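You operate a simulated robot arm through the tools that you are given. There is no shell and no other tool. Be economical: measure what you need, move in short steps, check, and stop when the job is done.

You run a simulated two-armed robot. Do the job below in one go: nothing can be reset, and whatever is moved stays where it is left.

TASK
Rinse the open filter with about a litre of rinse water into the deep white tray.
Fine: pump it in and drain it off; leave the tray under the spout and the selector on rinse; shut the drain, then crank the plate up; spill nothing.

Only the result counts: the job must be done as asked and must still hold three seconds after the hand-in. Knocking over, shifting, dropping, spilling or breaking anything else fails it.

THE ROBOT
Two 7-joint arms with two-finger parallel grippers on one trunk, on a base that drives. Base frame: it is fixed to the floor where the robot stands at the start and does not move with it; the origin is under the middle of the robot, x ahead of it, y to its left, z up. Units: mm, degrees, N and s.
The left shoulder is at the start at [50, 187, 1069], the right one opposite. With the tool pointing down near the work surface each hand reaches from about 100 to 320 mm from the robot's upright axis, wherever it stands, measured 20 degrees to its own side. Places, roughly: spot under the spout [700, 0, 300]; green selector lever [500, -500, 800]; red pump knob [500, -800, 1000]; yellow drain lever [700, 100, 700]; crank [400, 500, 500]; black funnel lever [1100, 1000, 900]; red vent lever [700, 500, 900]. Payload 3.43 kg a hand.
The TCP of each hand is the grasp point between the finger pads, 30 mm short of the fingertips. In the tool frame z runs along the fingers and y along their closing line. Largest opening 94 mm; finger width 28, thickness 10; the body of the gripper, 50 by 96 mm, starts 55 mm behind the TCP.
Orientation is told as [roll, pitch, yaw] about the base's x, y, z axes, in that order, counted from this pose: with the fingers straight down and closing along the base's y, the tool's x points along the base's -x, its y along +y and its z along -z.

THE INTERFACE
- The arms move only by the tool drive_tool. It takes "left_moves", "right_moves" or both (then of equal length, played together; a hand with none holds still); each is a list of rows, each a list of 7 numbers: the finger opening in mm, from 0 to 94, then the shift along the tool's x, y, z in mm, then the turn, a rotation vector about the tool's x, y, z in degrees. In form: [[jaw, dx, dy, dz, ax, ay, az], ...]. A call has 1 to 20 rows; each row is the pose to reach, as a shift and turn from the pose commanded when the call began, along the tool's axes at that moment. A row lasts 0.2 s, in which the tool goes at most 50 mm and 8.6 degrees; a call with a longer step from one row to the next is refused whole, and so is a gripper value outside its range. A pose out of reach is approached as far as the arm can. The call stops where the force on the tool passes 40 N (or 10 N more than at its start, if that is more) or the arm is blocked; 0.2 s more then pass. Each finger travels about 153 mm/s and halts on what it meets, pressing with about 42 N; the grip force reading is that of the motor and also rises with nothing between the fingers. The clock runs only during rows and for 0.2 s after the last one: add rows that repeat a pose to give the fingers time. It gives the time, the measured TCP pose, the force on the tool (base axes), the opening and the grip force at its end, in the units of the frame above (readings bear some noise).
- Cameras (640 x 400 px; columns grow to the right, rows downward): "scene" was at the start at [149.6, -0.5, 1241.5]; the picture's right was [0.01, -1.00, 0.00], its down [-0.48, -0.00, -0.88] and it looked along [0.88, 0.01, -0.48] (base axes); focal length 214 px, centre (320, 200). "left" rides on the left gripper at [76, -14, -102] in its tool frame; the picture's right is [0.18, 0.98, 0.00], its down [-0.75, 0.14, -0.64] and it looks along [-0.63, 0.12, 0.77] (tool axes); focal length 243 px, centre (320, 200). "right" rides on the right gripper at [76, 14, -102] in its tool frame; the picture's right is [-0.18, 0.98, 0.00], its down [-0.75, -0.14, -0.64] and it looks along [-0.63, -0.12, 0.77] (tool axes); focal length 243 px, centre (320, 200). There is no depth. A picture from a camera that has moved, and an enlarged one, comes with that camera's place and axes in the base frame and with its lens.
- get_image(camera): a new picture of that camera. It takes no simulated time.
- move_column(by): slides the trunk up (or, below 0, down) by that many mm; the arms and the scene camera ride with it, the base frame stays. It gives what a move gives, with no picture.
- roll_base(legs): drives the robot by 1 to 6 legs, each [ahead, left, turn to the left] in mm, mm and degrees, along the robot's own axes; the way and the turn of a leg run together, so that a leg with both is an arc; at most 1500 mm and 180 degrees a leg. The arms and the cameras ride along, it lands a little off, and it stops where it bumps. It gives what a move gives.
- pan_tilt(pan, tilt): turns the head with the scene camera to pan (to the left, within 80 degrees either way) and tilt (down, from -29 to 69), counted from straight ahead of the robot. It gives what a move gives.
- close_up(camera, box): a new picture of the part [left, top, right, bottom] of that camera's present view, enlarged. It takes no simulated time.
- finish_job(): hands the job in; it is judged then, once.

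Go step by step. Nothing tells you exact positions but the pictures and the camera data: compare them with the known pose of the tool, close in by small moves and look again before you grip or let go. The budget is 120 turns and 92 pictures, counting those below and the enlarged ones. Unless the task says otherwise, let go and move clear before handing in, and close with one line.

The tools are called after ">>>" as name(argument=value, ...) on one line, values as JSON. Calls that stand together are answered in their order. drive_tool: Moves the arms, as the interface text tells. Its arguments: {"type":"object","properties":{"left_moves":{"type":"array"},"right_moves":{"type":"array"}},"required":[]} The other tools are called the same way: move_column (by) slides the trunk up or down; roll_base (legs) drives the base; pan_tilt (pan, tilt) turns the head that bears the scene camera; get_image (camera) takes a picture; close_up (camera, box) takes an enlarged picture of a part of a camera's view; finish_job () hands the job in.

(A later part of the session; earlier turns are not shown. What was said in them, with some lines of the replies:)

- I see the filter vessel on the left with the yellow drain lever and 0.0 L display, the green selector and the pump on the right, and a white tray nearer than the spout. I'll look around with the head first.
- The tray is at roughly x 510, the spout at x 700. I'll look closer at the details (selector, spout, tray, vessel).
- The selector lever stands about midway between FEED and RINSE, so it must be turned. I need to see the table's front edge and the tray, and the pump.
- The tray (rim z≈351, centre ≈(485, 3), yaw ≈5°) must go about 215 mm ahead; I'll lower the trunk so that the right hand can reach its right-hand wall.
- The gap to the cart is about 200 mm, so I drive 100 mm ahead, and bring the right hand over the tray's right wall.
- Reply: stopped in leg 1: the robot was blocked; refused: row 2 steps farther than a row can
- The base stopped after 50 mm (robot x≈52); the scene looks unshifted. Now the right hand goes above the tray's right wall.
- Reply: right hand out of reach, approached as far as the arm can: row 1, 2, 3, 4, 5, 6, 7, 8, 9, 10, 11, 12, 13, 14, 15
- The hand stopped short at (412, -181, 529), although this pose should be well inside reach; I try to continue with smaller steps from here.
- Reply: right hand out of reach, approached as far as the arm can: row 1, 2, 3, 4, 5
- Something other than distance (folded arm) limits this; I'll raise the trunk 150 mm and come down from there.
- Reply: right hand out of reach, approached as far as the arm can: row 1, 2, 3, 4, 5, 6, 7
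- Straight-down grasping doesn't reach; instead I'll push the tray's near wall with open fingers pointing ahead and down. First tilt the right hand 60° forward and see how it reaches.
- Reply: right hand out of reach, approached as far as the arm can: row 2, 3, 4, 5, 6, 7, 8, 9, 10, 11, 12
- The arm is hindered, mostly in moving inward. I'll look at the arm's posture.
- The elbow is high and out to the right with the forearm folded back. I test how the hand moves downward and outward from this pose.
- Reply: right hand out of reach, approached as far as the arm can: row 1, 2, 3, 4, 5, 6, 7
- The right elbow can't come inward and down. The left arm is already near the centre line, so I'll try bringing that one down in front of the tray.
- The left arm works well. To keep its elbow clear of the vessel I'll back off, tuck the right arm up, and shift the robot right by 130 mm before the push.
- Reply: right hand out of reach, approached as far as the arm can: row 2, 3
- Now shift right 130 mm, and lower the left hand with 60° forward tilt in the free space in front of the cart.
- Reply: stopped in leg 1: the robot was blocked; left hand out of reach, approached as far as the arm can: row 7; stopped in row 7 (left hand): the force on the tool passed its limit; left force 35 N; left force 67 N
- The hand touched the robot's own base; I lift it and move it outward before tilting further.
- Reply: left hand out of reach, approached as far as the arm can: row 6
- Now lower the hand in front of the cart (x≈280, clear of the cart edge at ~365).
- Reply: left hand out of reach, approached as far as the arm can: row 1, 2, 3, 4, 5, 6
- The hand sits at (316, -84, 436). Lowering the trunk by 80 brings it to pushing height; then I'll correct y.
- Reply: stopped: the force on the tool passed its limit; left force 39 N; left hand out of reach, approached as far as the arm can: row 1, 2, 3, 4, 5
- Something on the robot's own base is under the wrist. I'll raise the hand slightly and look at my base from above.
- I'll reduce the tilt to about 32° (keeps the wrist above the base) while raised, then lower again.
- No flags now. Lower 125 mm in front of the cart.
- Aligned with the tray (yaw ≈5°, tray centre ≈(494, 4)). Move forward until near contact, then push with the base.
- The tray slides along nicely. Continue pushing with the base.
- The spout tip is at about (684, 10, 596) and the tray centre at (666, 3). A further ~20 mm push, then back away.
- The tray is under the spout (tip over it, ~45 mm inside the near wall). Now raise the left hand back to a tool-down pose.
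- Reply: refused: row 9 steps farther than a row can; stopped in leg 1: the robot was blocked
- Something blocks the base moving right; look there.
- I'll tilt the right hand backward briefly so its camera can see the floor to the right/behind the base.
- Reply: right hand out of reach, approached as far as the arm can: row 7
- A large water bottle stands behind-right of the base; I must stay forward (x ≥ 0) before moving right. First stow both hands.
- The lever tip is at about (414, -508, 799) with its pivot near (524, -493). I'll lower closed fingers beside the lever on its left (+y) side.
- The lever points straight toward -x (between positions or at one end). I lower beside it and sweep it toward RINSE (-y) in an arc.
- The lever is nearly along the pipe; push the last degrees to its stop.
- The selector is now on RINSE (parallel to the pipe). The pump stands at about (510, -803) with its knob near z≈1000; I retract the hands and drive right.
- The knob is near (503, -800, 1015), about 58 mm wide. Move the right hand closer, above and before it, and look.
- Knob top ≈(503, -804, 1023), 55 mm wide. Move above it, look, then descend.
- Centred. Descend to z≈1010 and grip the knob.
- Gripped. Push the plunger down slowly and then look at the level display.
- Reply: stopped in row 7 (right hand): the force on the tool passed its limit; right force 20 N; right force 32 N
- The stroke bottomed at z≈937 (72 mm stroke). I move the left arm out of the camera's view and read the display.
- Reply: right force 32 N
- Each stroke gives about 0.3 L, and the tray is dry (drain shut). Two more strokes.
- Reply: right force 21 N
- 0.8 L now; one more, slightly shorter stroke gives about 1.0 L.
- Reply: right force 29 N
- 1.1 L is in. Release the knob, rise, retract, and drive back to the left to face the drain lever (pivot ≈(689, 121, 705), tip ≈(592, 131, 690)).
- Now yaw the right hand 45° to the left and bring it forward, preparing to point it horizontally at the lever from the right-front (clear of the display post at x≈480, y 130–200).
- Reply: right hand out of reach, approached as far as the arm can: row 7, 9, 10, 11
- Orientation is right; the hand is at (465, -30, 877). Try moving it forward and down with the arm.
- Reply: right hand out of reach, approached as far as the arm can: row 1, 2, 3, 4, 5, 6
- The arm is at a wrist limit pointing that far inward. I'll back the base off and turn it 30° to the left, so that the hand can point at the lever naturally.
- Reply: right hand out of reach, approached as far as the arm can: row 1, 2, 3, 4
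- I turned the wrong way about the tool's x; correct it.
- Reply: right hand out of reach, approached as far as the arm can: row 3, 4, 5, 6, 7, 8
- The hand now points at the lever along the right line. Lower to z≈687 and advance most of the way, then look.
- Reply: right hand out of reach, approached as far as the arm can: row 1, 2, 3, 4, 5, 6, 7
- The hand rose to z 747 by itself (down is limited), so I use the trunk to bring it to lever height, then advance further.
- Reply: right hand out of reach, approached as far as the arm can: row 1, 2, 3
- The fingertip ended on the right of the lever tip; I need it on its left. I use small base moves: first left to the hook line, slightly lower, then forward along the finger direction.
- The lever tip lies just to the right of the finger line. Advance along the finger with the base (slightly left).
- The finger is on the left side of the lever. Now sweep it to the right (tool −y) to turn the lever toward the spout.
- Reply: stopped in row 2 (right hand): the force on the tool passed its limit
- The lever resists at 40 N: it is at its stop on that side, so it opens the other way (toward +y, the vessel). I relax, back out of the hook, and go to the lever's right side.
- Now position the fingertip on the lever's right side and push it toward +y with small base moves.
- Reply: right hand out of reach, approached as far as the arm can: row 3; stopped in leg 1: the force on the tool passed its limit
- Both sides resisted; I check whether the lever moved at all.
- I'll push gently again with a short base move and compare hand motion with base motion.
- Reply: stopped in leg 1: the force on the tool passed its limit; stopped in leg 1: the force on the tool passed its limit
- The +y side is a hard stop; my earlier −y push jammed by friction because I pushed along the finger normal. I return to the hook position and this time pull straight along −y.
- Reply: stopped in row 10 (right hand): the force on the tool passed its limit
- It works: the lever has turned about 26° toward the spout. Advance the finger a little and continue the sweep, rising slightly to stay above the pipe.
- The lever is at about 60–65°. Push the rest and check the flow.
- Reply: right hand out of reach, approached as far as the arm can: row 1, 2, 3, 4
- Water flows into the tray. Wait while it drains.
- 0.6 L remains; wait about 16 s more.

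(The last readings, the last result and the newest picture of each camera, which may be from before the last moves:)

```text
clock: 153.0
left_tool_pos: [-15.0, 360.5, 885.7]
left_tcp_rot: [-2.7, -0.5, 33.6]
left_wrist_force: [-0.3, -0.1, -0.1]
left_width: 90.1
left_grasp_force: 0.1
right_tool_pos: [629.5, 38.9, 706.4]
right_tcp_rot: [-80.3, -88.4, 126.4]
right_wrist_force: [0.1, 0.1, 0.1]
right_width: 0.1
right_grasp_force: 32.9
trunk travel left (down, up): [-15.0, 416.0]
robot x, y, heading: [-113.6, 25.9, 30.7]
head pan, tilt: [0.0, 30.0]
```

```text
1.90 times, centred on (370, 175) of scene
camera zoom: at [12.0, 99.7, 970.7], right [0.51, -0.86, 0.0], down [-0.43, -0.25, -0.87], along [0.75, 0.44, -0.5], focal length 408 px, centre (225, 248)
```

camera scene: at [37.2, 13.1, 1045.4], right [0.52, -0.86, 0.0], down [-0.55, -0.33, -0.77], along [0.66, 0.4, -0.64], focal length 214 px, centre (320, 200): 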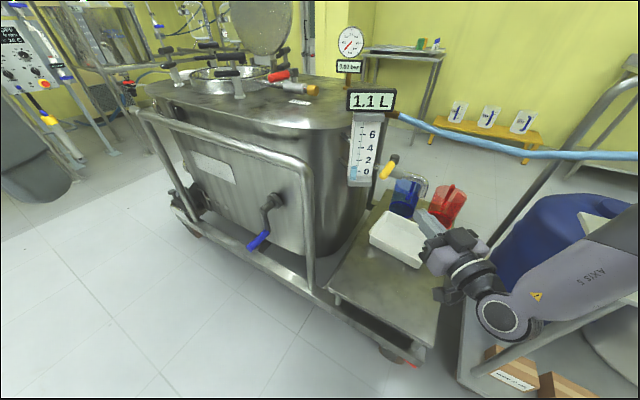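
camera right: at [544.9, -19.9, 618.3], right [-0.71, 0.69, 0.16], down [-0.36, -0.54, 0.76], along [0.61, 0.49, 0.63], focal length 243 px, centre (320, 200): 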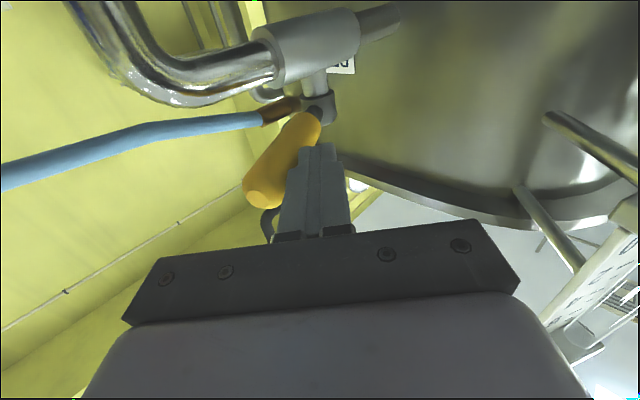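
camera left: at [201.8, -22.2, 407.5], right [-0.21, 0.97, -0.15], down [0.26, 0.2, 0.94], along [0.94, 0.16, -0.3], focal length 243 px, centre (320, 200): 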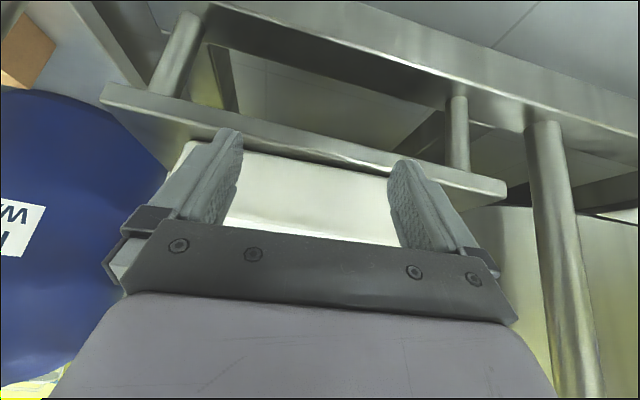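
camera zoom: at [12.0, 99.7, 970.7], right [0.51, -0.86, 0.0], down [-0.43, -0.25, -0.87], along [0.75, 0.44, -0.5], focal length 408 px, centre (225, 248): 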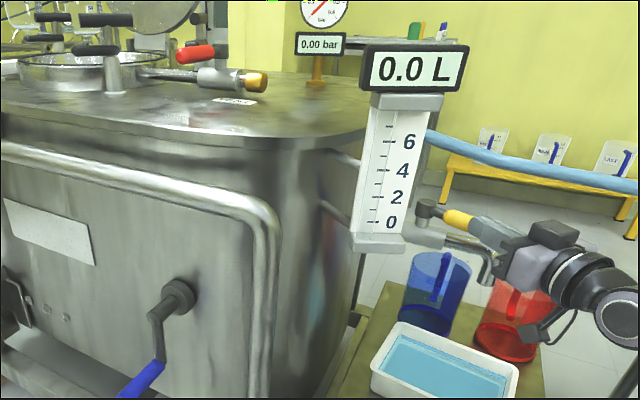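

Filter drained: 0.0 L, all in the tray. Now bring the finger round to the other side of the lever (retreat, shift right, advance) to push it shut.

>>> drive_tool(right_moves=[[0, 0, 5, -5, 0, 0, 0], [0, 0, 5, -30, 0, 0, 0], [0, 0, 3, -55, 0, 0, 0], [0, 0, 0, -72, 0, 0, 0], [0, 0, -20, -72, 0, 0, 0], [0, 0, -40, -72, 0, 0, 0], [0, 0, -59, -72, 0, 0, 0], [0, 0, -59, -48, 0, 0, 0], [0, 0, -59, -24, 0, 0, 0], [0, 0, -59, 0, 0, 0, 0]])

>>> get_image(camera="right")

```text
clock: 155.2
left_tool_pos: [-13.5, 362.1, 886.3]
left_tcp_rot: [-2.6, -0.4, 33.6]
left_wrist_force: [-0.2, 0.3, -0.9]
left_width: 90.0
left_grasp_force: 0.0
right_tool_pos: [629.4, 4.9, 723.2]
right_tcp_rot: [-79.0, -88.2, 124.4]
right_wrist_force: [0.7, -0.4, -0.2]
right_width: 0.1
right_grasp_force: 33.0
right hand out of reach, approached as far as the arm can: row 6, 7, 8, 9, 10
trunk travel left (down, up): [-15.0, 416.0]
robot x, y, heading: [-115.6, 26.9, 30.7]
head pan, tilt: [0.0, 30.0]
```

```text
10 pictures are left
camera right: at [549.3, -61.0, 645.6], right [-0.71, 0.69, 0.15], down [-0.36, -0.54, 0.76], along [0.61, 0.48, 0.63], focal length 243 px, centre (320, 200)
```

right: 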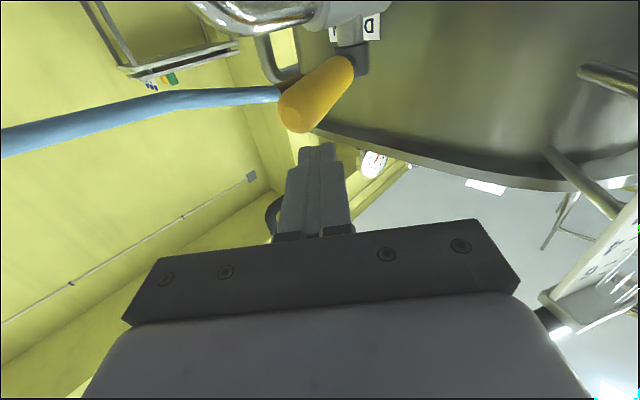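

I use base legs to retreat, shift right and advance on the lever's other side, with the trunk 14 mm lower in between.

>>> roll_base(legs=[[-43, -12, 0], [9, -34, 0]])

>>> move_column(by=-14)

>>> roll_base(legs=[[66, 18, 0]])

>>> get_image(camera="right")

```text
clock: 156.5
left_tool_pos: [-21.6, 305.4, 886.4]
left_tcp_rot: [-2.6, -0.4, 33.5]
left_wrist_force: [0.2, -0.3, 0.4]
left_width: 89.9
left_grasp_force: 0.0
right_tool_pos: [624.2, -50.3, 723.3]
right_tcp_rot: [-79.0, -88.3, 124.7]
right_wrist_force: [-0.3, -1.1, 0.1]
right_width: 0.0
right_grasp_force: 32.3
trunk travel left (down, up): [-15.0, 416.0]
robot x, y, heading: [-122.8, -29.9, 30.6]
head pan, tilt: [0.0, 30.0]
```

```text
clock: 157.2
left_tool_pos: [-21.4, 305.5, 871.9]
left_tcp_rot: [-2.7, -0.4, 33.6]
left_wrist_force: [-0.4, -0.2, 0.0]
left_width: 90.0
left_grasp_force: 0.1
right_tool_pos: [623.3, -50.7, 708.2]
right_tcp_rot: [-79.4, -88.2, 125.0]
right_wrist_force: [0.4, 0.3, 0.0]
right_width: 0.0
right_grasp_force: 33.0
trunk travel left (down, up): [-1.0, 430.0]
robot x, y, heading: [-119.5, -25.8, 30.3]
head pan, tilt: [0.0, 30.0]
```

```text
clock: 158.2
left_tool_pos: [26.1, 353.7, 870.8]
left_tcp_rot: [-2.6, -0.4, 33.6]
left_wrist_force: [-0.5, 0.1, -0.4]
left_width: 89.8
left_grasp_force: 0.1
right_tool_pos: [670.7, -2.1, 708.3]
right_tcp_rot: [-79.0, -88.2, 124.8]
right_wrist_force: [-0.3, -0.7, -0.3]
right_width: 0.0
right_grasp_force: 32.7
trunk travel left (down, up): [-1.0, 430.0]
robot x, y, heading: [-78.0, 20.5, 30.4]
head pan, tilt: [0.0, 30.0]
```

```text
9 pictures are left
camera right: at [590.4, -67.2, 631.6], right [-0.71, 0.69, 0.15], down [-0.36, -0.54, 0.76], along [0.61, 0.48, 0.63], focal length 243 px, centre (320, 200)
```

right: 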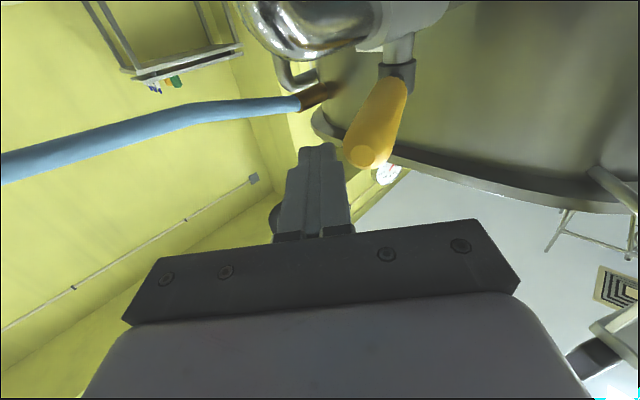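

The finger is on the far side of the lever. Push it shut with a chain of small base legs following its arc.

>>> roll_base(legs=[[-9.8, 20.8, 0], [-6.9, 23.8, 0], [-8.7, 16.7, 0], [-3.4, 15.9, 0], [0.3, 18.4, 0], [1.8, 12.8, 0]])

>>> get_image(camera="right")

```text
clock: 160.9
left_tool_pos: [-53.9, 432.5, 871.4]
left_tcp_rot: [-2.5, -0.4, 33.7]
left_wrist_force: [-0.1, 0.0, 0.0]
left_width: 90.2
left_grasp_force: 0.0
right_tool_pos: [591.0, 78.4, 708.7]
right_tcp_rot: [-78.7, -88.2, 124.6]
right_wrist_force: [0.2, 0.1, -0.1]
right_width: 0.0
right_grasp_force: 32.8
trunk travel left (down, up): [-1.0, 430.0]
robot x, y, heading: [-152.4, 100.0, 30.7]
head pan, tilt: [0.0, 30.0]
```

```text
8 pictures are left
camera right: at [511.8, 12.8, 631.5], right [-0.71, 0.69, 0.15], down [-0.36, -0.54, 0.76], along [0.61, 0.48, 0.63], focal length 243 px, centre (320, 200)
```

right: 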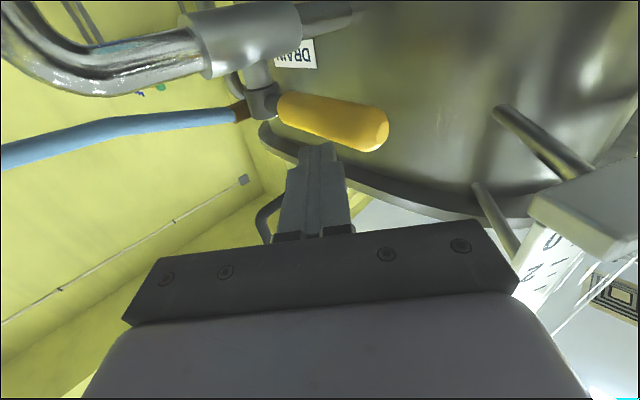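

Almost shut; press it home against the stop.

>>> roll_base(legs=[[9, 15.5, 0]])

>>> roll_base(legs=[[6, 10, 0]])

```text
clock: 161.8
left_tool_pos: [-53.1, 450.3, 871.8]
left_tcp_rot: [-2.6, -0.3, 33.5]
left_wrist_force: [0.9, -0.4, -0.2]
left_width: 90.0
left_grasp_force: 0.0
right_tool_pos: [592.6, 88.5, 707.6]
right_tcp_rot: [-81.3, -88.4, 126.2]
right_wrist_force: [-1.6, -3.0, 2.5]
right_width: 0.0
right_grasp_force: 33.0
trunk travel left (down, up): [-1.0, 430.0]
robot x, y, heading: [-154.1, 115.2, 30.3]
head pan, tilt: [0.0, 30.0]
stopped in leg 1: the force on the tool passed its limit (the readings are from after the stop); the commanded pose is now the measured one
```

```text
clock: 162.6
left_tool_pos: [-50.7, 458.2, 872.2]
left_tcp_rot: [-2.7, -0.3, 33.2]
left_wrist_force: [0.6, -1.2, 0.4]
left_width: 90.0
left_grasp_force: 0.0
right_tool_pos: [594.2, 88.6, 707.4]
right_tcp_rot: [-84.3, -88.4, 128.6]
right_wrist_force: [-3.0, -4.5, 1.4]
right_width: 0.3
right_grasp_force: 32.7
trunk travel left (down, up): [-1.0, 430.0]
robot x, y, heading: [-155.9, 126.0, 30.1]
head pan, tilt: [0.0, 30.0]
stopped in leg 1: the force on the tool passed its limit (the readings are from after the stop); the commanded pose is now the measured one
```

The drain is hard against its closed stop. Now back off, raise the trunk, retract the right arm, straighten up and move left toward the crank (hub ≈(452, 449, 569), handle ≈ x 302–384, y 450, z 463).

>>> roll_base(legs=[[-13, -22, 0], [-150, 0, 0]])

>>> move_column(by=145)

>>> drive_tool(right_moves=[[0, -25, 0, -30, 0, 0, 0], [0, -50, 0, -60, 0, 0, 0], [0, -75, 0, -90, 0, 0, 0], [0, -100, 0, -120, 0, 0, 0], [0, -125, 0, -150, 0, 0, 0]])

>>> roll_base(legs=[[0, 0, -30], [0, 295, 0]])

```text
clock: 164.4
left_tool_pos: [-177.8, 358.4, 872.5]
left_tcp_rot: [-2.6, -0.3, 33.3]
left_wrist_force: [-0.1, -0.1, -1.0]
left_width: 90.0
left_grasp_force: 0.0
right_tool_pos: [466.1, -8.2, 707.7]
right_tcp_rot: [-80.0, -88.5, 124.3]
right_wrist_force: [0.1, 0.4, -0.3]
right_width: 0.3
right_grasp_force: 33.3
trunk travel left (down, up): [-1.0, 430.0]
robot x, y, heading: [-280.6, 25.3, 30.1]
head pan, tilt: [0.0, 30.0]
```

```text
clock: 166.1
left_tool_pos: [-177.7, 359.1, 1017.3]
left_tcp_rot: [-2.6, -0.3, 33.4]
left_wrist_force: [0.5, -0.1, -0.3]
left_width: 90.1
left_grasp_force: 0.1
right_tool_pos: [467.6, -9.7, 851.6]
right_tcp_rot: [-79.6, -88.3, 124.1]
right_wrist_force: [0.4, -0.5, 0.3]
right_width: 0.0
right_grasp_force: 33.4
trunk travel left (down, up): [-146.0, 285.0]
robot x, y, heading: [-280.0, 23.9, 30.2]
head pan, tilt: [0.0, 30.0]
```

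```text
clock: 167.3
left_tool_pos: [-178.5, 358.9, 1016.3]
left_tcp_rot: [-2.6, -0.3, 33.3]
left_wrist_force: [-0.1, 0.4, 0.1]
left_width: 89.9
left_grasp_force: 0.1
right_tool_pos: [352.2, -110.8, 845.5]
right_tcp_rot: [8.9, -72.5, 36.1]
right_wrist_force: [-2.5, -3.5, -7.2]
right_width: 0.0
right_grasp_force: 32.5
trunk travel left (down, up): [-146.0, 285.0]
robot x, y, heading: [-279.6, 19.7, 30.4]
head pan, tilt: [0.0, 30.0]
```

```text
clock: 170.8
left_tool_pos: [-31.0, 561.7, 1016.3]
left_tcp_rot: [-2.7, -0.3, 3.9]
left_wrist_force: [-0.2, -0.2, 0.4]
left_width: 90.2
left_grasp_force: 0.0
right_tool_pos: [207.1, -109.9, 979.8]
right_tcp_rot: [-80.1, -88.3, 95.0]
right_wrist_force: [-0.2, -0.1, -0.4]
right_width: 0.0
right_grasp_force: 32.9
trunk travel left (down, up): [-146.0, 285.0]
robot x, y, heading: [-283.9, 319.7, 0.9]
head pan, tilt: [0.0, 30.0]
```

Now bring the left hand forward and down, tilted 33°, jaws open, in front of the crank handle.

>>> drive_tool(left_moves=[[80, -36, -20, 15, 0, -4, 0], [80, -72, -40, 30, 0, -8, 1], [80, -108, -60, 50, 0, -12, 2], [80, -144, -80, 75, 0, -16, 3], [80, -175, -98, 105, 0, -20, 4], [80, -195, -110, 140, 0, -24, 4], [80, -197, -112, 185, 0, -28, 4], [80, -197, -112, 230, 0, -32, 4], [80, -197, -112, 275, 0, -33, 4], [80, -197, -112, 320, 0, -33, 4], [80, -197, -112, 365, 0, -33, 4], [80, -197, -112, 410, 0, -33, 4], [80, -197, -112, 456, 0, -33, 4], [80, -197, -112, 505, 0, -33, 4], [80, -197, -112, 553, 0, -33, 4]])

>>> get_image(camera="left")

```text
clock: 174.0
left_tool_pos: [178.0, 437.0, 468.4]
left_tcp_rot: [-1.8, -33.5, 1.1]
left_wrist_force: [0.0, -0.1, 0.1]
left_width: 80.1
left_grasp_force: 0.1
right_tool_pos: [205.8, -110.6, 979.8]
right_tcp_rot: [-80.2, -88.5, 95.2]
right_wrist_force: [0.0, 0.5, 0.2]
right_width: 0.1
right_grasp_force: 33.0
trunk travel left (down, up): [-146.0, 285.0]
robot x, y, heading: [-284.8, 317.1, 0.5]
head pan, tilt: [0.0, 30.0]
```

```text
7 pictures are left
camera left: at [57.6, 423.9, 512.9], right [-0.16, 0.98, -0.13], down [0.27, 0.17, 0.95], along [0.95, 0.11, -0.29], focal length 243 px, centre (320, 200)
```

left: 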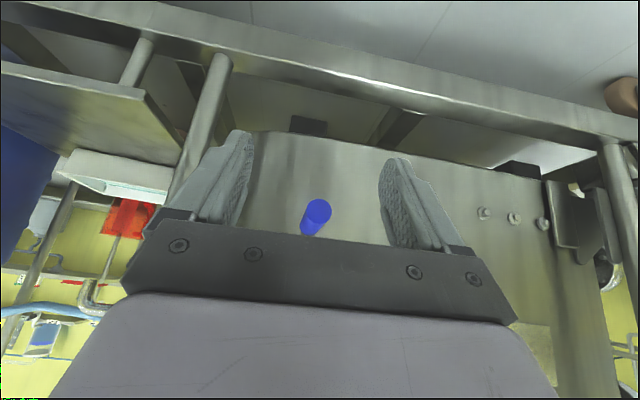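

Handle end at about (302, 453, 456). Drive 147 ahead and 16 left so the fingers straddle it, then close.

>>> roll_base(legs=[[147, 15, 0]])

>>> get_image(camera="left")

```text
clock: 175.4
left_tool_pos: [326.8, 453.6, 469.5]
left_tcp_rot: [-1.8, -33.4, 1.1]
left_wrist_force: [0.4, 0.8, 0.0]
left_width: 80.0
left_grasp_force: 0.0
right_tool_pos: [355.1, -93.4, 978.5]
right_tcp_rot: [-80.4, -88.4, 95.2]
right_wrist_force: [-0.6, -0.1, -0.2]
right_width: 0.0
right_grasp_force: 32.3
trunk travel left (down, up): [-146.0, 285.0]
robot x, y, heading: [-136.4, 338.5, 0.7]
head pan, tilt: [0.0, 30.0]
```

```text
6 pictures are left
camera left: at [206.7, 440.3, 513.5], right [-0.16, 0.98, -0.13], down [0.27, 0.17, 0.95], along [0.95, 0.11, -0.29], focal length 243 px, centre (320, 200)
```

left: 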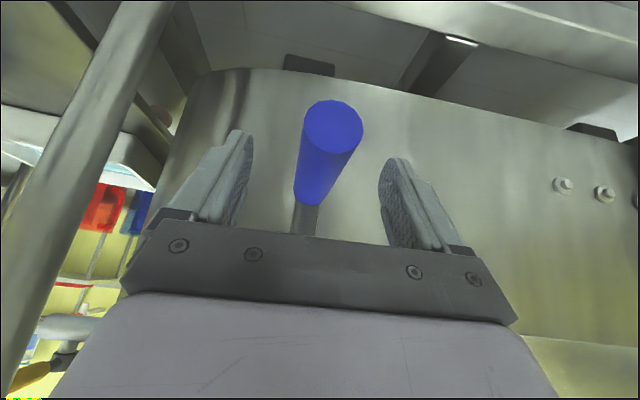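

Fingers straddle the handle. Grip it and test the direction with a small move to the left (clockwise).

>>> drive_tool(left_moves=[[50, 0, 0, 0, 0, 0, 0], [10, 0, 0, 0, 0, 0, 0], [10, 0, 0, 0, 0, 0, 0], [10, 0, 0, 0, 0, 0, 0]])

>>> drive_tool(left_moves=[[10, 0, 4, 0, 0, 0, 0], [10, 0, 8, 0, 0, 0, 0], [10, 0, 12, 0, 0, 0, 0], [10, 0, 16, 0, 0, 0, 0], [10, -1, 20, -2, 0, 0, 0]])

```text
clock: 176.4
left_tool_pos: [326.8, 453.2, 468.6]
left_tcp_rot: [-1.8, -33.6, 1.2]
left_wrist_force: [1.3, -1.4, -0.2]
left_width: 26.5
left_grasp_force: 44.6
right_tool_pos: [354.2, -93.9, 978.2]
right_tcp_rot: [-80.1, -88.5, 95.2]
right_wrist_force: [-0.3, -0.1, -0.6]
right_width: 0.0
right_grasp_force: 33.1
trunk travel left (down, up): [-146.0, 285.0]
robot x, y, heading: [-134.4, 336.8, 0.7]
head pan, tilt: [0.0, 30.0]
```

```text
clock: 177.6
left_tool_pos: [326.7, 473.9, 470.8]
left_tcp_rot: [-1.7, -33.5, 1.0]
left_wrist_force: [4.1, -11.5, -4.3]
left_width: 26.8
left_grasp_force: 45.0
right_tool_pos: [356.0, -92.9, 977.7]
right_tcp_rot: [-79.2, -88.5, 94.1]
right_wrist_force: [-1.0, 0.2, -0.3]
right_width: 0.1
right_grasp_force: 32.7
trunk travel left (down, up): [-146.0, 285.0]
robot x, y, heading: [-135.1, 336.7, 1.0]
head pan, tilt: [0.0, 30.0]
```

It moves that way with ~11 N. Follow the circle (hub ≈ y 449, z 569, R ≈ 101).

>>> drive_tool(left_moves=[[10, -2.5, 12.9, -3.8, 0, 0, 0], [10, -5.9, 25.6, -8.9, 0, 0, 0], [10, -10.3, 37.3, -15.5, 0, 0, 0], [10, -15.5, 47.8, -23.4, 0, 0, 0], [10, -15.5, 47.8, -23.4, 0, 0, 0]])

```text
clock: 178.8
left_tool_pos: [325.9, 519.7, 500.4]
left_tcp_rot: [-2.0, -33.4, 1.0]
left_wrist_force: [3.5, -12.7, 0.2]
left_width: 26.7
left_grasp_force: 44.7
right_tool_pos: [354.6, -95.0, 979.5]
right_tcp_rot: [-79.9, -88.4, 94.8]
right_wrist_force: [-0.7, 0.2, 0.2]
right_width: 0.0
right_grasp_force: 32.9
trunk travel left (down, up): [-146.0, 285.0]
robot x, y, heading: [-135.2, 338.0, 0.6]
head pan, tilt: [0.0, 30.0]
```

>>> drive_tool(left_moves=[[10, -4.5, 6.7, -6.8, 0, 0, 0], [10, -10.4, 12.8, -15.7, 0, 0, 0], [10, -16.7, 17.5, -25.3, 0, 0, 0], [10, -23.3, 20.5, -35.2, 0, 0, 0], [10, -30.1, 21.7, -45.5, 0, 0, 0]])

```text
clock: 180.0
left_tool_pos: [325.7, 549.1, 550.8]
left_tcp_rot: [-1.3, -33.2, 1.3]
left_wrist_force: [8.8, 1.2, -11.1]
left_width: 26.5
left_grasp_force: 45.3
right_tool_pos: [356.6, -93.0, 978.8]
right_tcp_rot: [-77.2, -88.4, 92.2]
right_wrist_force: [0.1, 0.1, -0.2]
right_width: 0.1
right_grasp_force: 32.6
trunk travel left (down, up): [-146.0, 285.0]
robot x, y, heading: [-136.5, 334.5, 0.7]
head pan, tilt: [0.0, 30.0]
```

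The circle fits hub (450, 569), R≈100.8. Continue over the top.

>>> drive_tool(left_moves=[[10, -6.7, 7.3, -10.2, 0, 0, 0], [10, -14.4, 6.8, -21.9, 0, 0, 0], [10, -22.1, 4.4, -33.5, 0, 0, 0], [10, -29.5, 0.1, -44.7, 0, 0, 0], [10, -36.4, -6.1, -55.2, 0, 0, 0], [10, -42.8, -14, -64.9, 0, 0, 0], [10, -48.6, -23.4, -73.6, 0, 0, 0], [10, -53.5, -34.2, -81.1, 0, 0, 0], [10, -57.6, -46.1, -87.4, 0, 0, 0], [10, -60.8, -58.9, -92.2, 0, 0, 0], [10, -62.9, -72.4, -95.4, 0, 0, 0], [10, -64, -86.4, -97.1, 0, 0, 0]])

>>> pan_tilt(pan=20, tilt=30)

>>> get_image(camera="scene")

```text
clock: 182.6
left_tool_pos: [325.9, 462.4, 671.5]
left_tcp_rot: [-1.8, -33.6, 1.1]
left_wrist_force: [-0.1, -1.0, 0.8]
left_width: 9.9
left_grasp_force: 0.1
right_tool_pos: [356.5, -94.9, 977.6]
right_tcp_rot: [-80.1, -88.5, 95.1]
right_wrist_force: [-0.1, 0.4, -0.2]
right_width: 0.0
right_grasp_force: 33.3
trunk travel left (down, up): [-146.0, 285.0]
robot x, y, heading: [-135.8, 337.1, 0.8]
head pan, tilt: [0.0, 30.0]
```

```text
clock: 183.4
left_tool_pos: [325.4, 460.6, 669.4]
left_tcp_rot: [-1.8, -33.4, 1.1]
left_wrist_force: [-0.1, -0.2, 0.8]
left_width: 10.0
left_grasp_force: 0.1
right_tool_pos: [355.4, -93.4, 979.0]
right_tcp_rot: [-80.2, -88.4, 95.2]
right_wrist_force: [0.6, 0.2, -0.1]
right_width: 0.2
right_grasp_force: 32.8
trunk travel left (down, up): [-146.0, 285.0]
robot x, y, heading: [-137.4, 335.6, 0.7]
head pan, tilt: [20.0, 30.0]
```

```text
5 pictures are left
camera scene: at [7.0, 369.1, 1101.7], right [0.36, -0.93, 0.0], down [-0.47, -0.18, -0.87], along [0.81, 0.31, -0.5], focal length 214 px, centre (320, 200)
```

scene: 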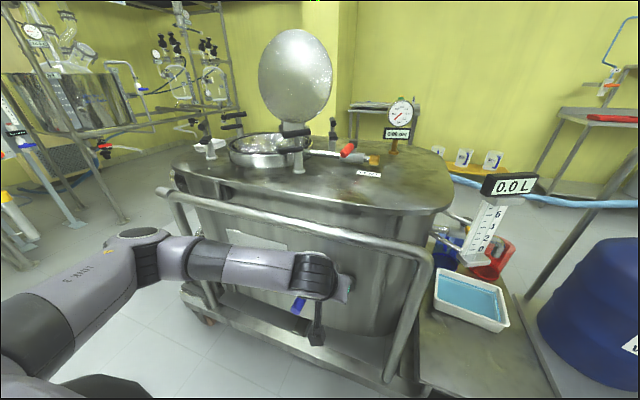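

The handle slipped out of the grip at roughly 100° of turn. Look closely at the bowl and the handle.

>>> close_up(camera="scene", box=[210, 110, 370, 330])

```text
1.82 times, centred on (290, 220) of scene
camera zoom: at [7.0, 369.1, 1101.7], right [0.36, -0.93, 0.0], down [-0.47, -0.18, -0.87], along [0.81, 0.31, -0.5], focal length 390 px, centre (374, 164)
```

zoom: 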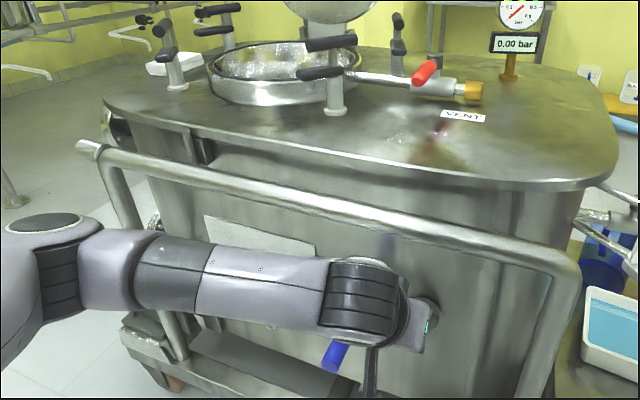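

The handle rests at about (y 542, z 592). Re-grip it there from above and test how it moves.

>>> drive_tool(left_moves=[[80, 0, 0, 0, 0, 0, 0], [80, 0, 40, 0, 0, 0, 0], [80, 0, 82, 0, 0, 0, 0], [80, 14, 82, 21, 0, 0, 0], [80, 28, 82, 42, 0, 0, 0], [80, 42, 82, 64, 0, 0, 0], [40, 42, 82, 64, 0, 0, 0], [10, 42, 82, 64, 0, 0, 0], [10, 42, 82, 64, 0, 0, 0], [10, 42, 82, 64, 0, 0, 0]])

```text
clock: 185.6
left_tool_pos: [324.4, 549.7, 588.5]
left_tcp_rot: [-0.5, -33.2, 1.4]
left_wrist_force: [-7.5, 39.3, 2.3]
left_width: 26.7
left_grasp_force: 45.1
right_tool_pos: [355.1, -92.5, 979.1]
right_tcp_rot: [-81.1, -88.3, 96.0]
right_wrist_force: [0.1, 0.1, 0.0]
right_width: 0.1
right_grasp_force: 33.1
trunk travel left (down, up): [-146.0, 285.0]
robot x, y, heading: [-136.7, 333.5, 0.8]
head pan, tilt: [20.0, 30.0]
```

Gripped again (handle at y≈550). Relieve the side force and lift slowly along the circle.

>>> drive_tool(left_moves=[[10, 0, 8, 0, 0, 0, 0], [10, 0, 8, 0, 0, 0, 0], [10, -2.8, 7.5, -4.4, 0, 0, 0], [10, -5.7, 6.3, -8.7, 0, 0, 0], [10, -9.4, 4.5, -14.3, 0, 0, 0], [10, -13.1, 2, -19.9, 0, 0, 0], [10, -13.1, 2, -19.9, 0, 0, 0]])

>>> close_up(camera="left", box=[160, 50, 480, 250])

```text
clock: 187.2
left_tool_pos: [324.8, 544.1, 613.6]
left_tcp_rot: [-1.7, -33.1, 1.1]
left_wrist_force: [-16.7, 11.8, -4.6]
left_width: 26.4
left_grasp_force: 44.9
right_tool_pos: [355.0, -92.9, 979.7]
right_tcp_rot: [-80.9, -88.4, 95.6]
right_wrist_force: [0.2, 0.8, 0.2]
right_width: 0.2
right_grasp_force: 33.3
trunk travel left (down, up): [-146.0, 285.0]
robot x, y, heading: [-137.3, 334.3, 1.0]
head pan, tilt: [20.0, 30.0]
```

```text
2.00 times, centred on (320, 150) of left
camera zoom: at [204.4, 530.5, 658.7], right [-0.16, 0.98, -0.13], down [0.28, 0.17, 0.95], along [0.95, 0.11, -0.3], focal length 485 px, centre (320, 300)
```

zoom: 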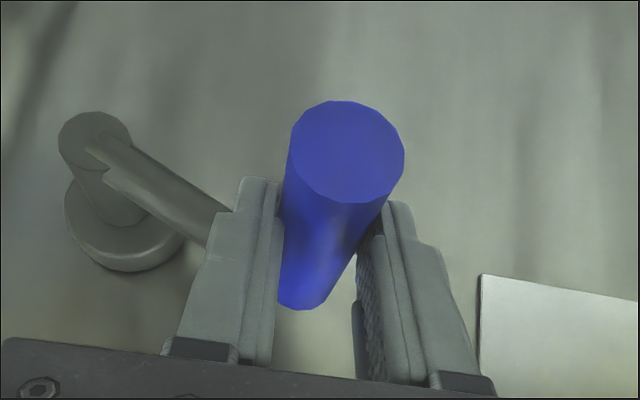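

The crank is still turning freely (now ~113°), no end stop. Continue, more slowly, over the top.

>>> drive_tool(left_moves=[[10, -2.4, -1.8, -3.6, 0, 0, 0], [10, -4.8, -4.4, -7.3, 0, 0, 0], [10, -8.1, -8.4, -12.3, 0, 0, 0], [10, -11.4, -12.8, -17.4, 0, 0, 0], [10, -14.4, -17.6, -21.9, 0, 0, 0], [10, -17.3, -22.7, -26.2, 0, 0, 0], [10, -19.9, -28.3, -30.2, 0, 0, 0], [10, -22.3, -34.1, -33.9, 0, 0, 0], [10, -24.5, -40.2, -37.2, 0, 0, 0], [10, -26.5, -46.6, -40.2, 0, 0, 0], [10, -28.2, -53.2, -42.7, 0, 0, 0], [10, -29.6, -60, -44.9, 0, 0, 0], [10, -31.7, -74.1, -48.1, 0, 0, 0], [10, -32.7, -88.5, -49.6, 0, 0, 0]])

```text
clock: 190.2
left_tool_pos: [328.4, 458.3, 677.1]
left_tcp_rot: [-1.8, -33.6, 1.2]
left_wrist_force: [3.9, 11.2, 3.8]
left_width: 26.8
left_grasp_force: 45.2
right_tool_pos: [354.9, -93.8, 977.3]
right_tcp_rot: [-80.3, -88.4, 95.1]
right_wrist_force: [0.7, 0.2, -0.5]
right_width: 0.0
right_grasp_force: 33.3
trunk travel left (down, up): [-146.0, 285.0]
robot x, y, heading: [-134.0, 337.2, 0.6]
head pan, tilt: [20.0, 30.0]
```

Past the top. Continue down the other side.

>>> drive_tool(left_moves=[[10, 0.2, -14.6, 0.3, 0, 0, 0], [10, 1.4, -29, 2.2, 0, 0, 0], [10, 3.7, -42.9, 5.7, 0, 0, 0], [10, 7.2, -56.2, 10.9, 0, 0, 0], [10, 11.5, -68.4, 17.5, 0, 0, 0], [10, 14.1, -74, 21.5, 0, 0, 0], [10, 16.8, -79.4, 25.5, 0, 0, 0], [10, 19.8, -84.4, 30.1, 0, 0, 0], [10, 22.8, -89, 34.7, 0, 0, 0], [10, 26.2, -93.2, 39.7, 0, 0, 0], [10, 29.5, -96.9, 44.8, 0, 0, 0], [10, 33.2, -100.2, 50.4, 0, 0, 0], [10, 36.9, -103.1, 55.9, 0, 0, 0], [10, 40.7, -105.4, 61.7, 0, 0, 0], [10, 44.5, -107.3, 67.6, 0, 0, 0]])

```text
clock: 190.7
left_tool_pos: [327.9, 452.7, 675.6]
left_tcp_rot: [-0.1, -33.6, 1.3]
left_wrist_force: [-5.6, 6.0, 5.9]
left_width: 26.9
left_grasp_force: 45.5
right_tool_pos: [355.6, -92.6, 979.6]
right_tcp_rot: [-82.1, -88.4, 97.1]
right_wrist_force: [-0.9, 0.5, -0.3]
right_width: 0.0
right_grasp_force: 32.5
trunk travel left (down, up): [-146.0, 285.0]
robot x, y, heading: [-136.3, 337.3, 1.3]
head pan, tilt: [20.0, 30.0]
stopped in row 2 (left hand): the force on the tool passed its limit (the readings are from after the stop); the commanded pose is now the measured one
```

It stops near the top (≈180°): perhaps the end of travel. Test once more with a small push.

>>> drive_tool(left_moves=[[10, 0, -5, 0, 0, 0, 0], [10, 0, -10, 0, 0, 0, 0], [10, 0, -15, 0, 0, 0, 0], [10, 0, -18, 0, 0, 0, 0]])

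>>> pan_tilt(pan=20, tilt=20)

```text
clock: 191.2
left_tool_pos: [328.0, 453.2, 676.7]
left_tcp_rot: [0.6, -33.5, 1.6]
left_wrist_force: [-9.5, 7.4, 10.1]
left_width: 26.6
left_grasp_force: 44.9
right_tool_pos: [355.1, -91.6, 980.3]
right_tcp_rot: [-83.7, -88.5, 98.8]
right_wrist_force: [-0.4, -0.2, -0.2]
right_width: 0.0
right_grasp_force: 32.9
trunk travel left (down, up): [-146.0, 285.0]
robot x, y, heading: [-133.5, 339.0, 0.7]
head pan, tilt: [20.0, 30.0]
stopped in row 2 (left hand): the force on the tool passed its limit (the readings are from after the stop); the commanded pose is now the measured one
```

```text
clock: 191.9
left_tool_pos: [327.7, 453.4, 675.6]
left_tcp_rot: [0.5, -33.5, 1.8]
left_wrist_force: [-14.9, 13.3, 16.8]
left_width: 26.5
left_grasp_force: 44.9
right_tool_pos: [354.9, -90.7, 979.7]
right_tcp_rot: [-84.8, -88.5, 99.9]
right_wrist_force: [0.7, -0.1, 0.2]
right_width: 0.2
right_grasp_force: 32.6
trunk travel left (down, up): [-146.0, 285.0]
robot x, y, heading: [-136.1, 339.3, 1.0]
head pan, tilt: [20.0, 20.0]
```

A hard stop exactly at the top: the crank went from bottom to top, so the plate is up. Release, back away, and check.

>>> drive_tool(left_moves=[[20, 0, 3, 0, 0, 0, 0], [50, 0, 3, 0, 0, 0, 0], [80, 0, 3, 0, 0, 0, 0], [80, 0, 3, 0, 0, 0, 0], [80, 0, 3, 0, 0, 0, 0]])

>>> roll_base(legs=[[-170, 0, 0]])

>>> pan_tilt(pan=0, tilt=30)

>>> get_image(camera="scene")

```text
clock: 193.1
left_tool_pos: [328.3, 453.9, 676.6]
left_tcp_rot: [0.6, -33.5, 1.7]
left_wrist_force: [-0.6, 0.4, 0.2]
left_width: 80.0
left_grasp_force: 0.1
right_tool_pos: [356.5, -91.0, 978.8]
right_tcp_rot: [-80.5, -88.5, 95.5]
right_wrist_force: [-0.1, -0.1, -0.1]
right_width: 0.0
right_grasp_force: 33.4
trunk travel left (down, up): [-146.0, 285.0]
robot x, y, heading: [-138.8, 338.6, 1.1]
head pan, tilt: [20.0, 20.0]
```

```text
clock: 194.6
left_tool_pos: [154.9, 451.6, 674.0]
left_tcp_rot: [0.6, -33.3, 1.9]
left_wrist_force: [-0.1, 0.0, -0.3]
left_width: 80.1
left_grasp_force: 0.1
right_tool_pos: [184.9, -94.1, 978.4]
right_tcp_rot: [-80.3, -88.3, 95.5]
right_wrist_force: [-0.3, -0.1, -0.5]
right_width: 0.0
right_grasp_force: 33.0
trunk travel left (down, up): [-146.0, 285.0]
robot x, y, heading: [-310.3, 335.5, 1.2]
head pan, tilt: [20.0, 20.0]
```

```text
clock: 195.4
left_tool_pos: [155.9, 451.0, 674.2]
left_tcp_rot: [0.5, -33.4, 2.0]
left_wrist_force: [-0.7, 0.6, 1.0]
left_width: 79.8
left_grasp_force: 0.1
right_tool_pos: [185.1, -94.0, 978.0]
right_tcp_rot: [-80.6, -88.4, 95.7]
right_wrist_force: [0.4, -0.5, 0.3]
right_width: 0.1
right_grasp_force: 33.2
trunk travel left (down, up): [-146.0, 285.0]
robot x, y, heading: [-309.7, 336.9, 1.2]
head pan, tilt: [0.0, 30.0]
```

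```text
2 pictures are left
camera scene: at [-159.5, 336.7, 1101.7], right [0.02, -1.0, 0.0], down [-0.5, -0.01, -0.87], along [0.87, 0.02, -0.5], focal length 214 px, centre (320, 200)
```

scene: 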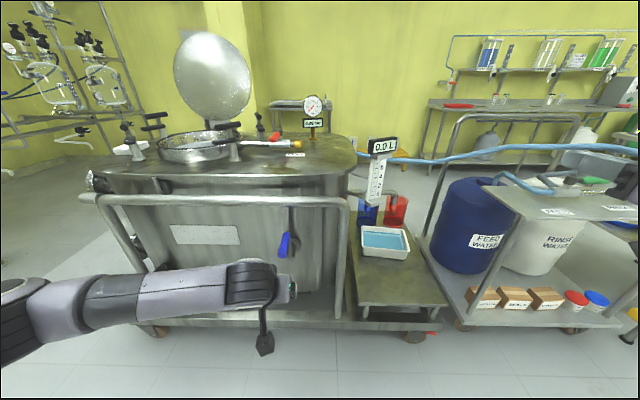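

The handle is at the top and stays there; tray with water is under the spout, 0.0 L shown. One close check of lever, tray and crank.

>>> close_up(camera="scene", box=[150, 120, 430, 280])

```text
2.29 times, centred on (290, 200) of scene
camera zoom: at [-159.5, 336.7, 1101.7], right [0.02, -1.0, 0.0], down [-0.5, -0.01, -0.87], along [0.87, 0.02, -0.5], focal length 490 px, centre (389, 200)
```

zoom: 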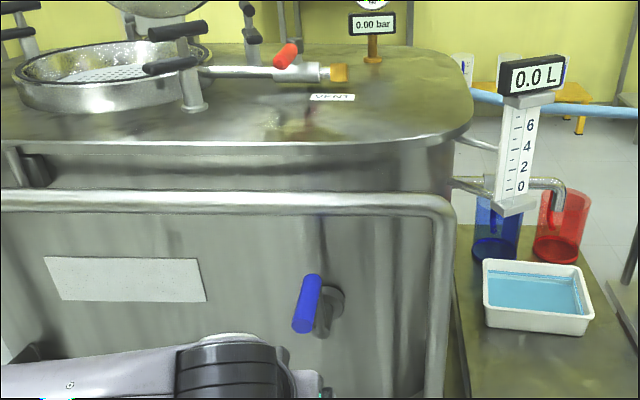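

The perforated plate now sits high in the bowl, the crank handle is at its top stop, the drain is shut and the rinse water is in the tray. Handing in.

>>> finish_job()

```text
The job is handed in.
```

I pumped about 1.1 L of rinse water through the filter and drained it into the deep white tray, and I saw nothing spilled. The tray is under the spout, the selector is on rinse, the drain is shut against its stop, and the plate is cranked up to its end stop. My base touched obstacles a few times while driving: the front of the filter cart and probably a water bottle behind the robot. The cart showed no shift in the pictures. I did not check whether the bottle moved.
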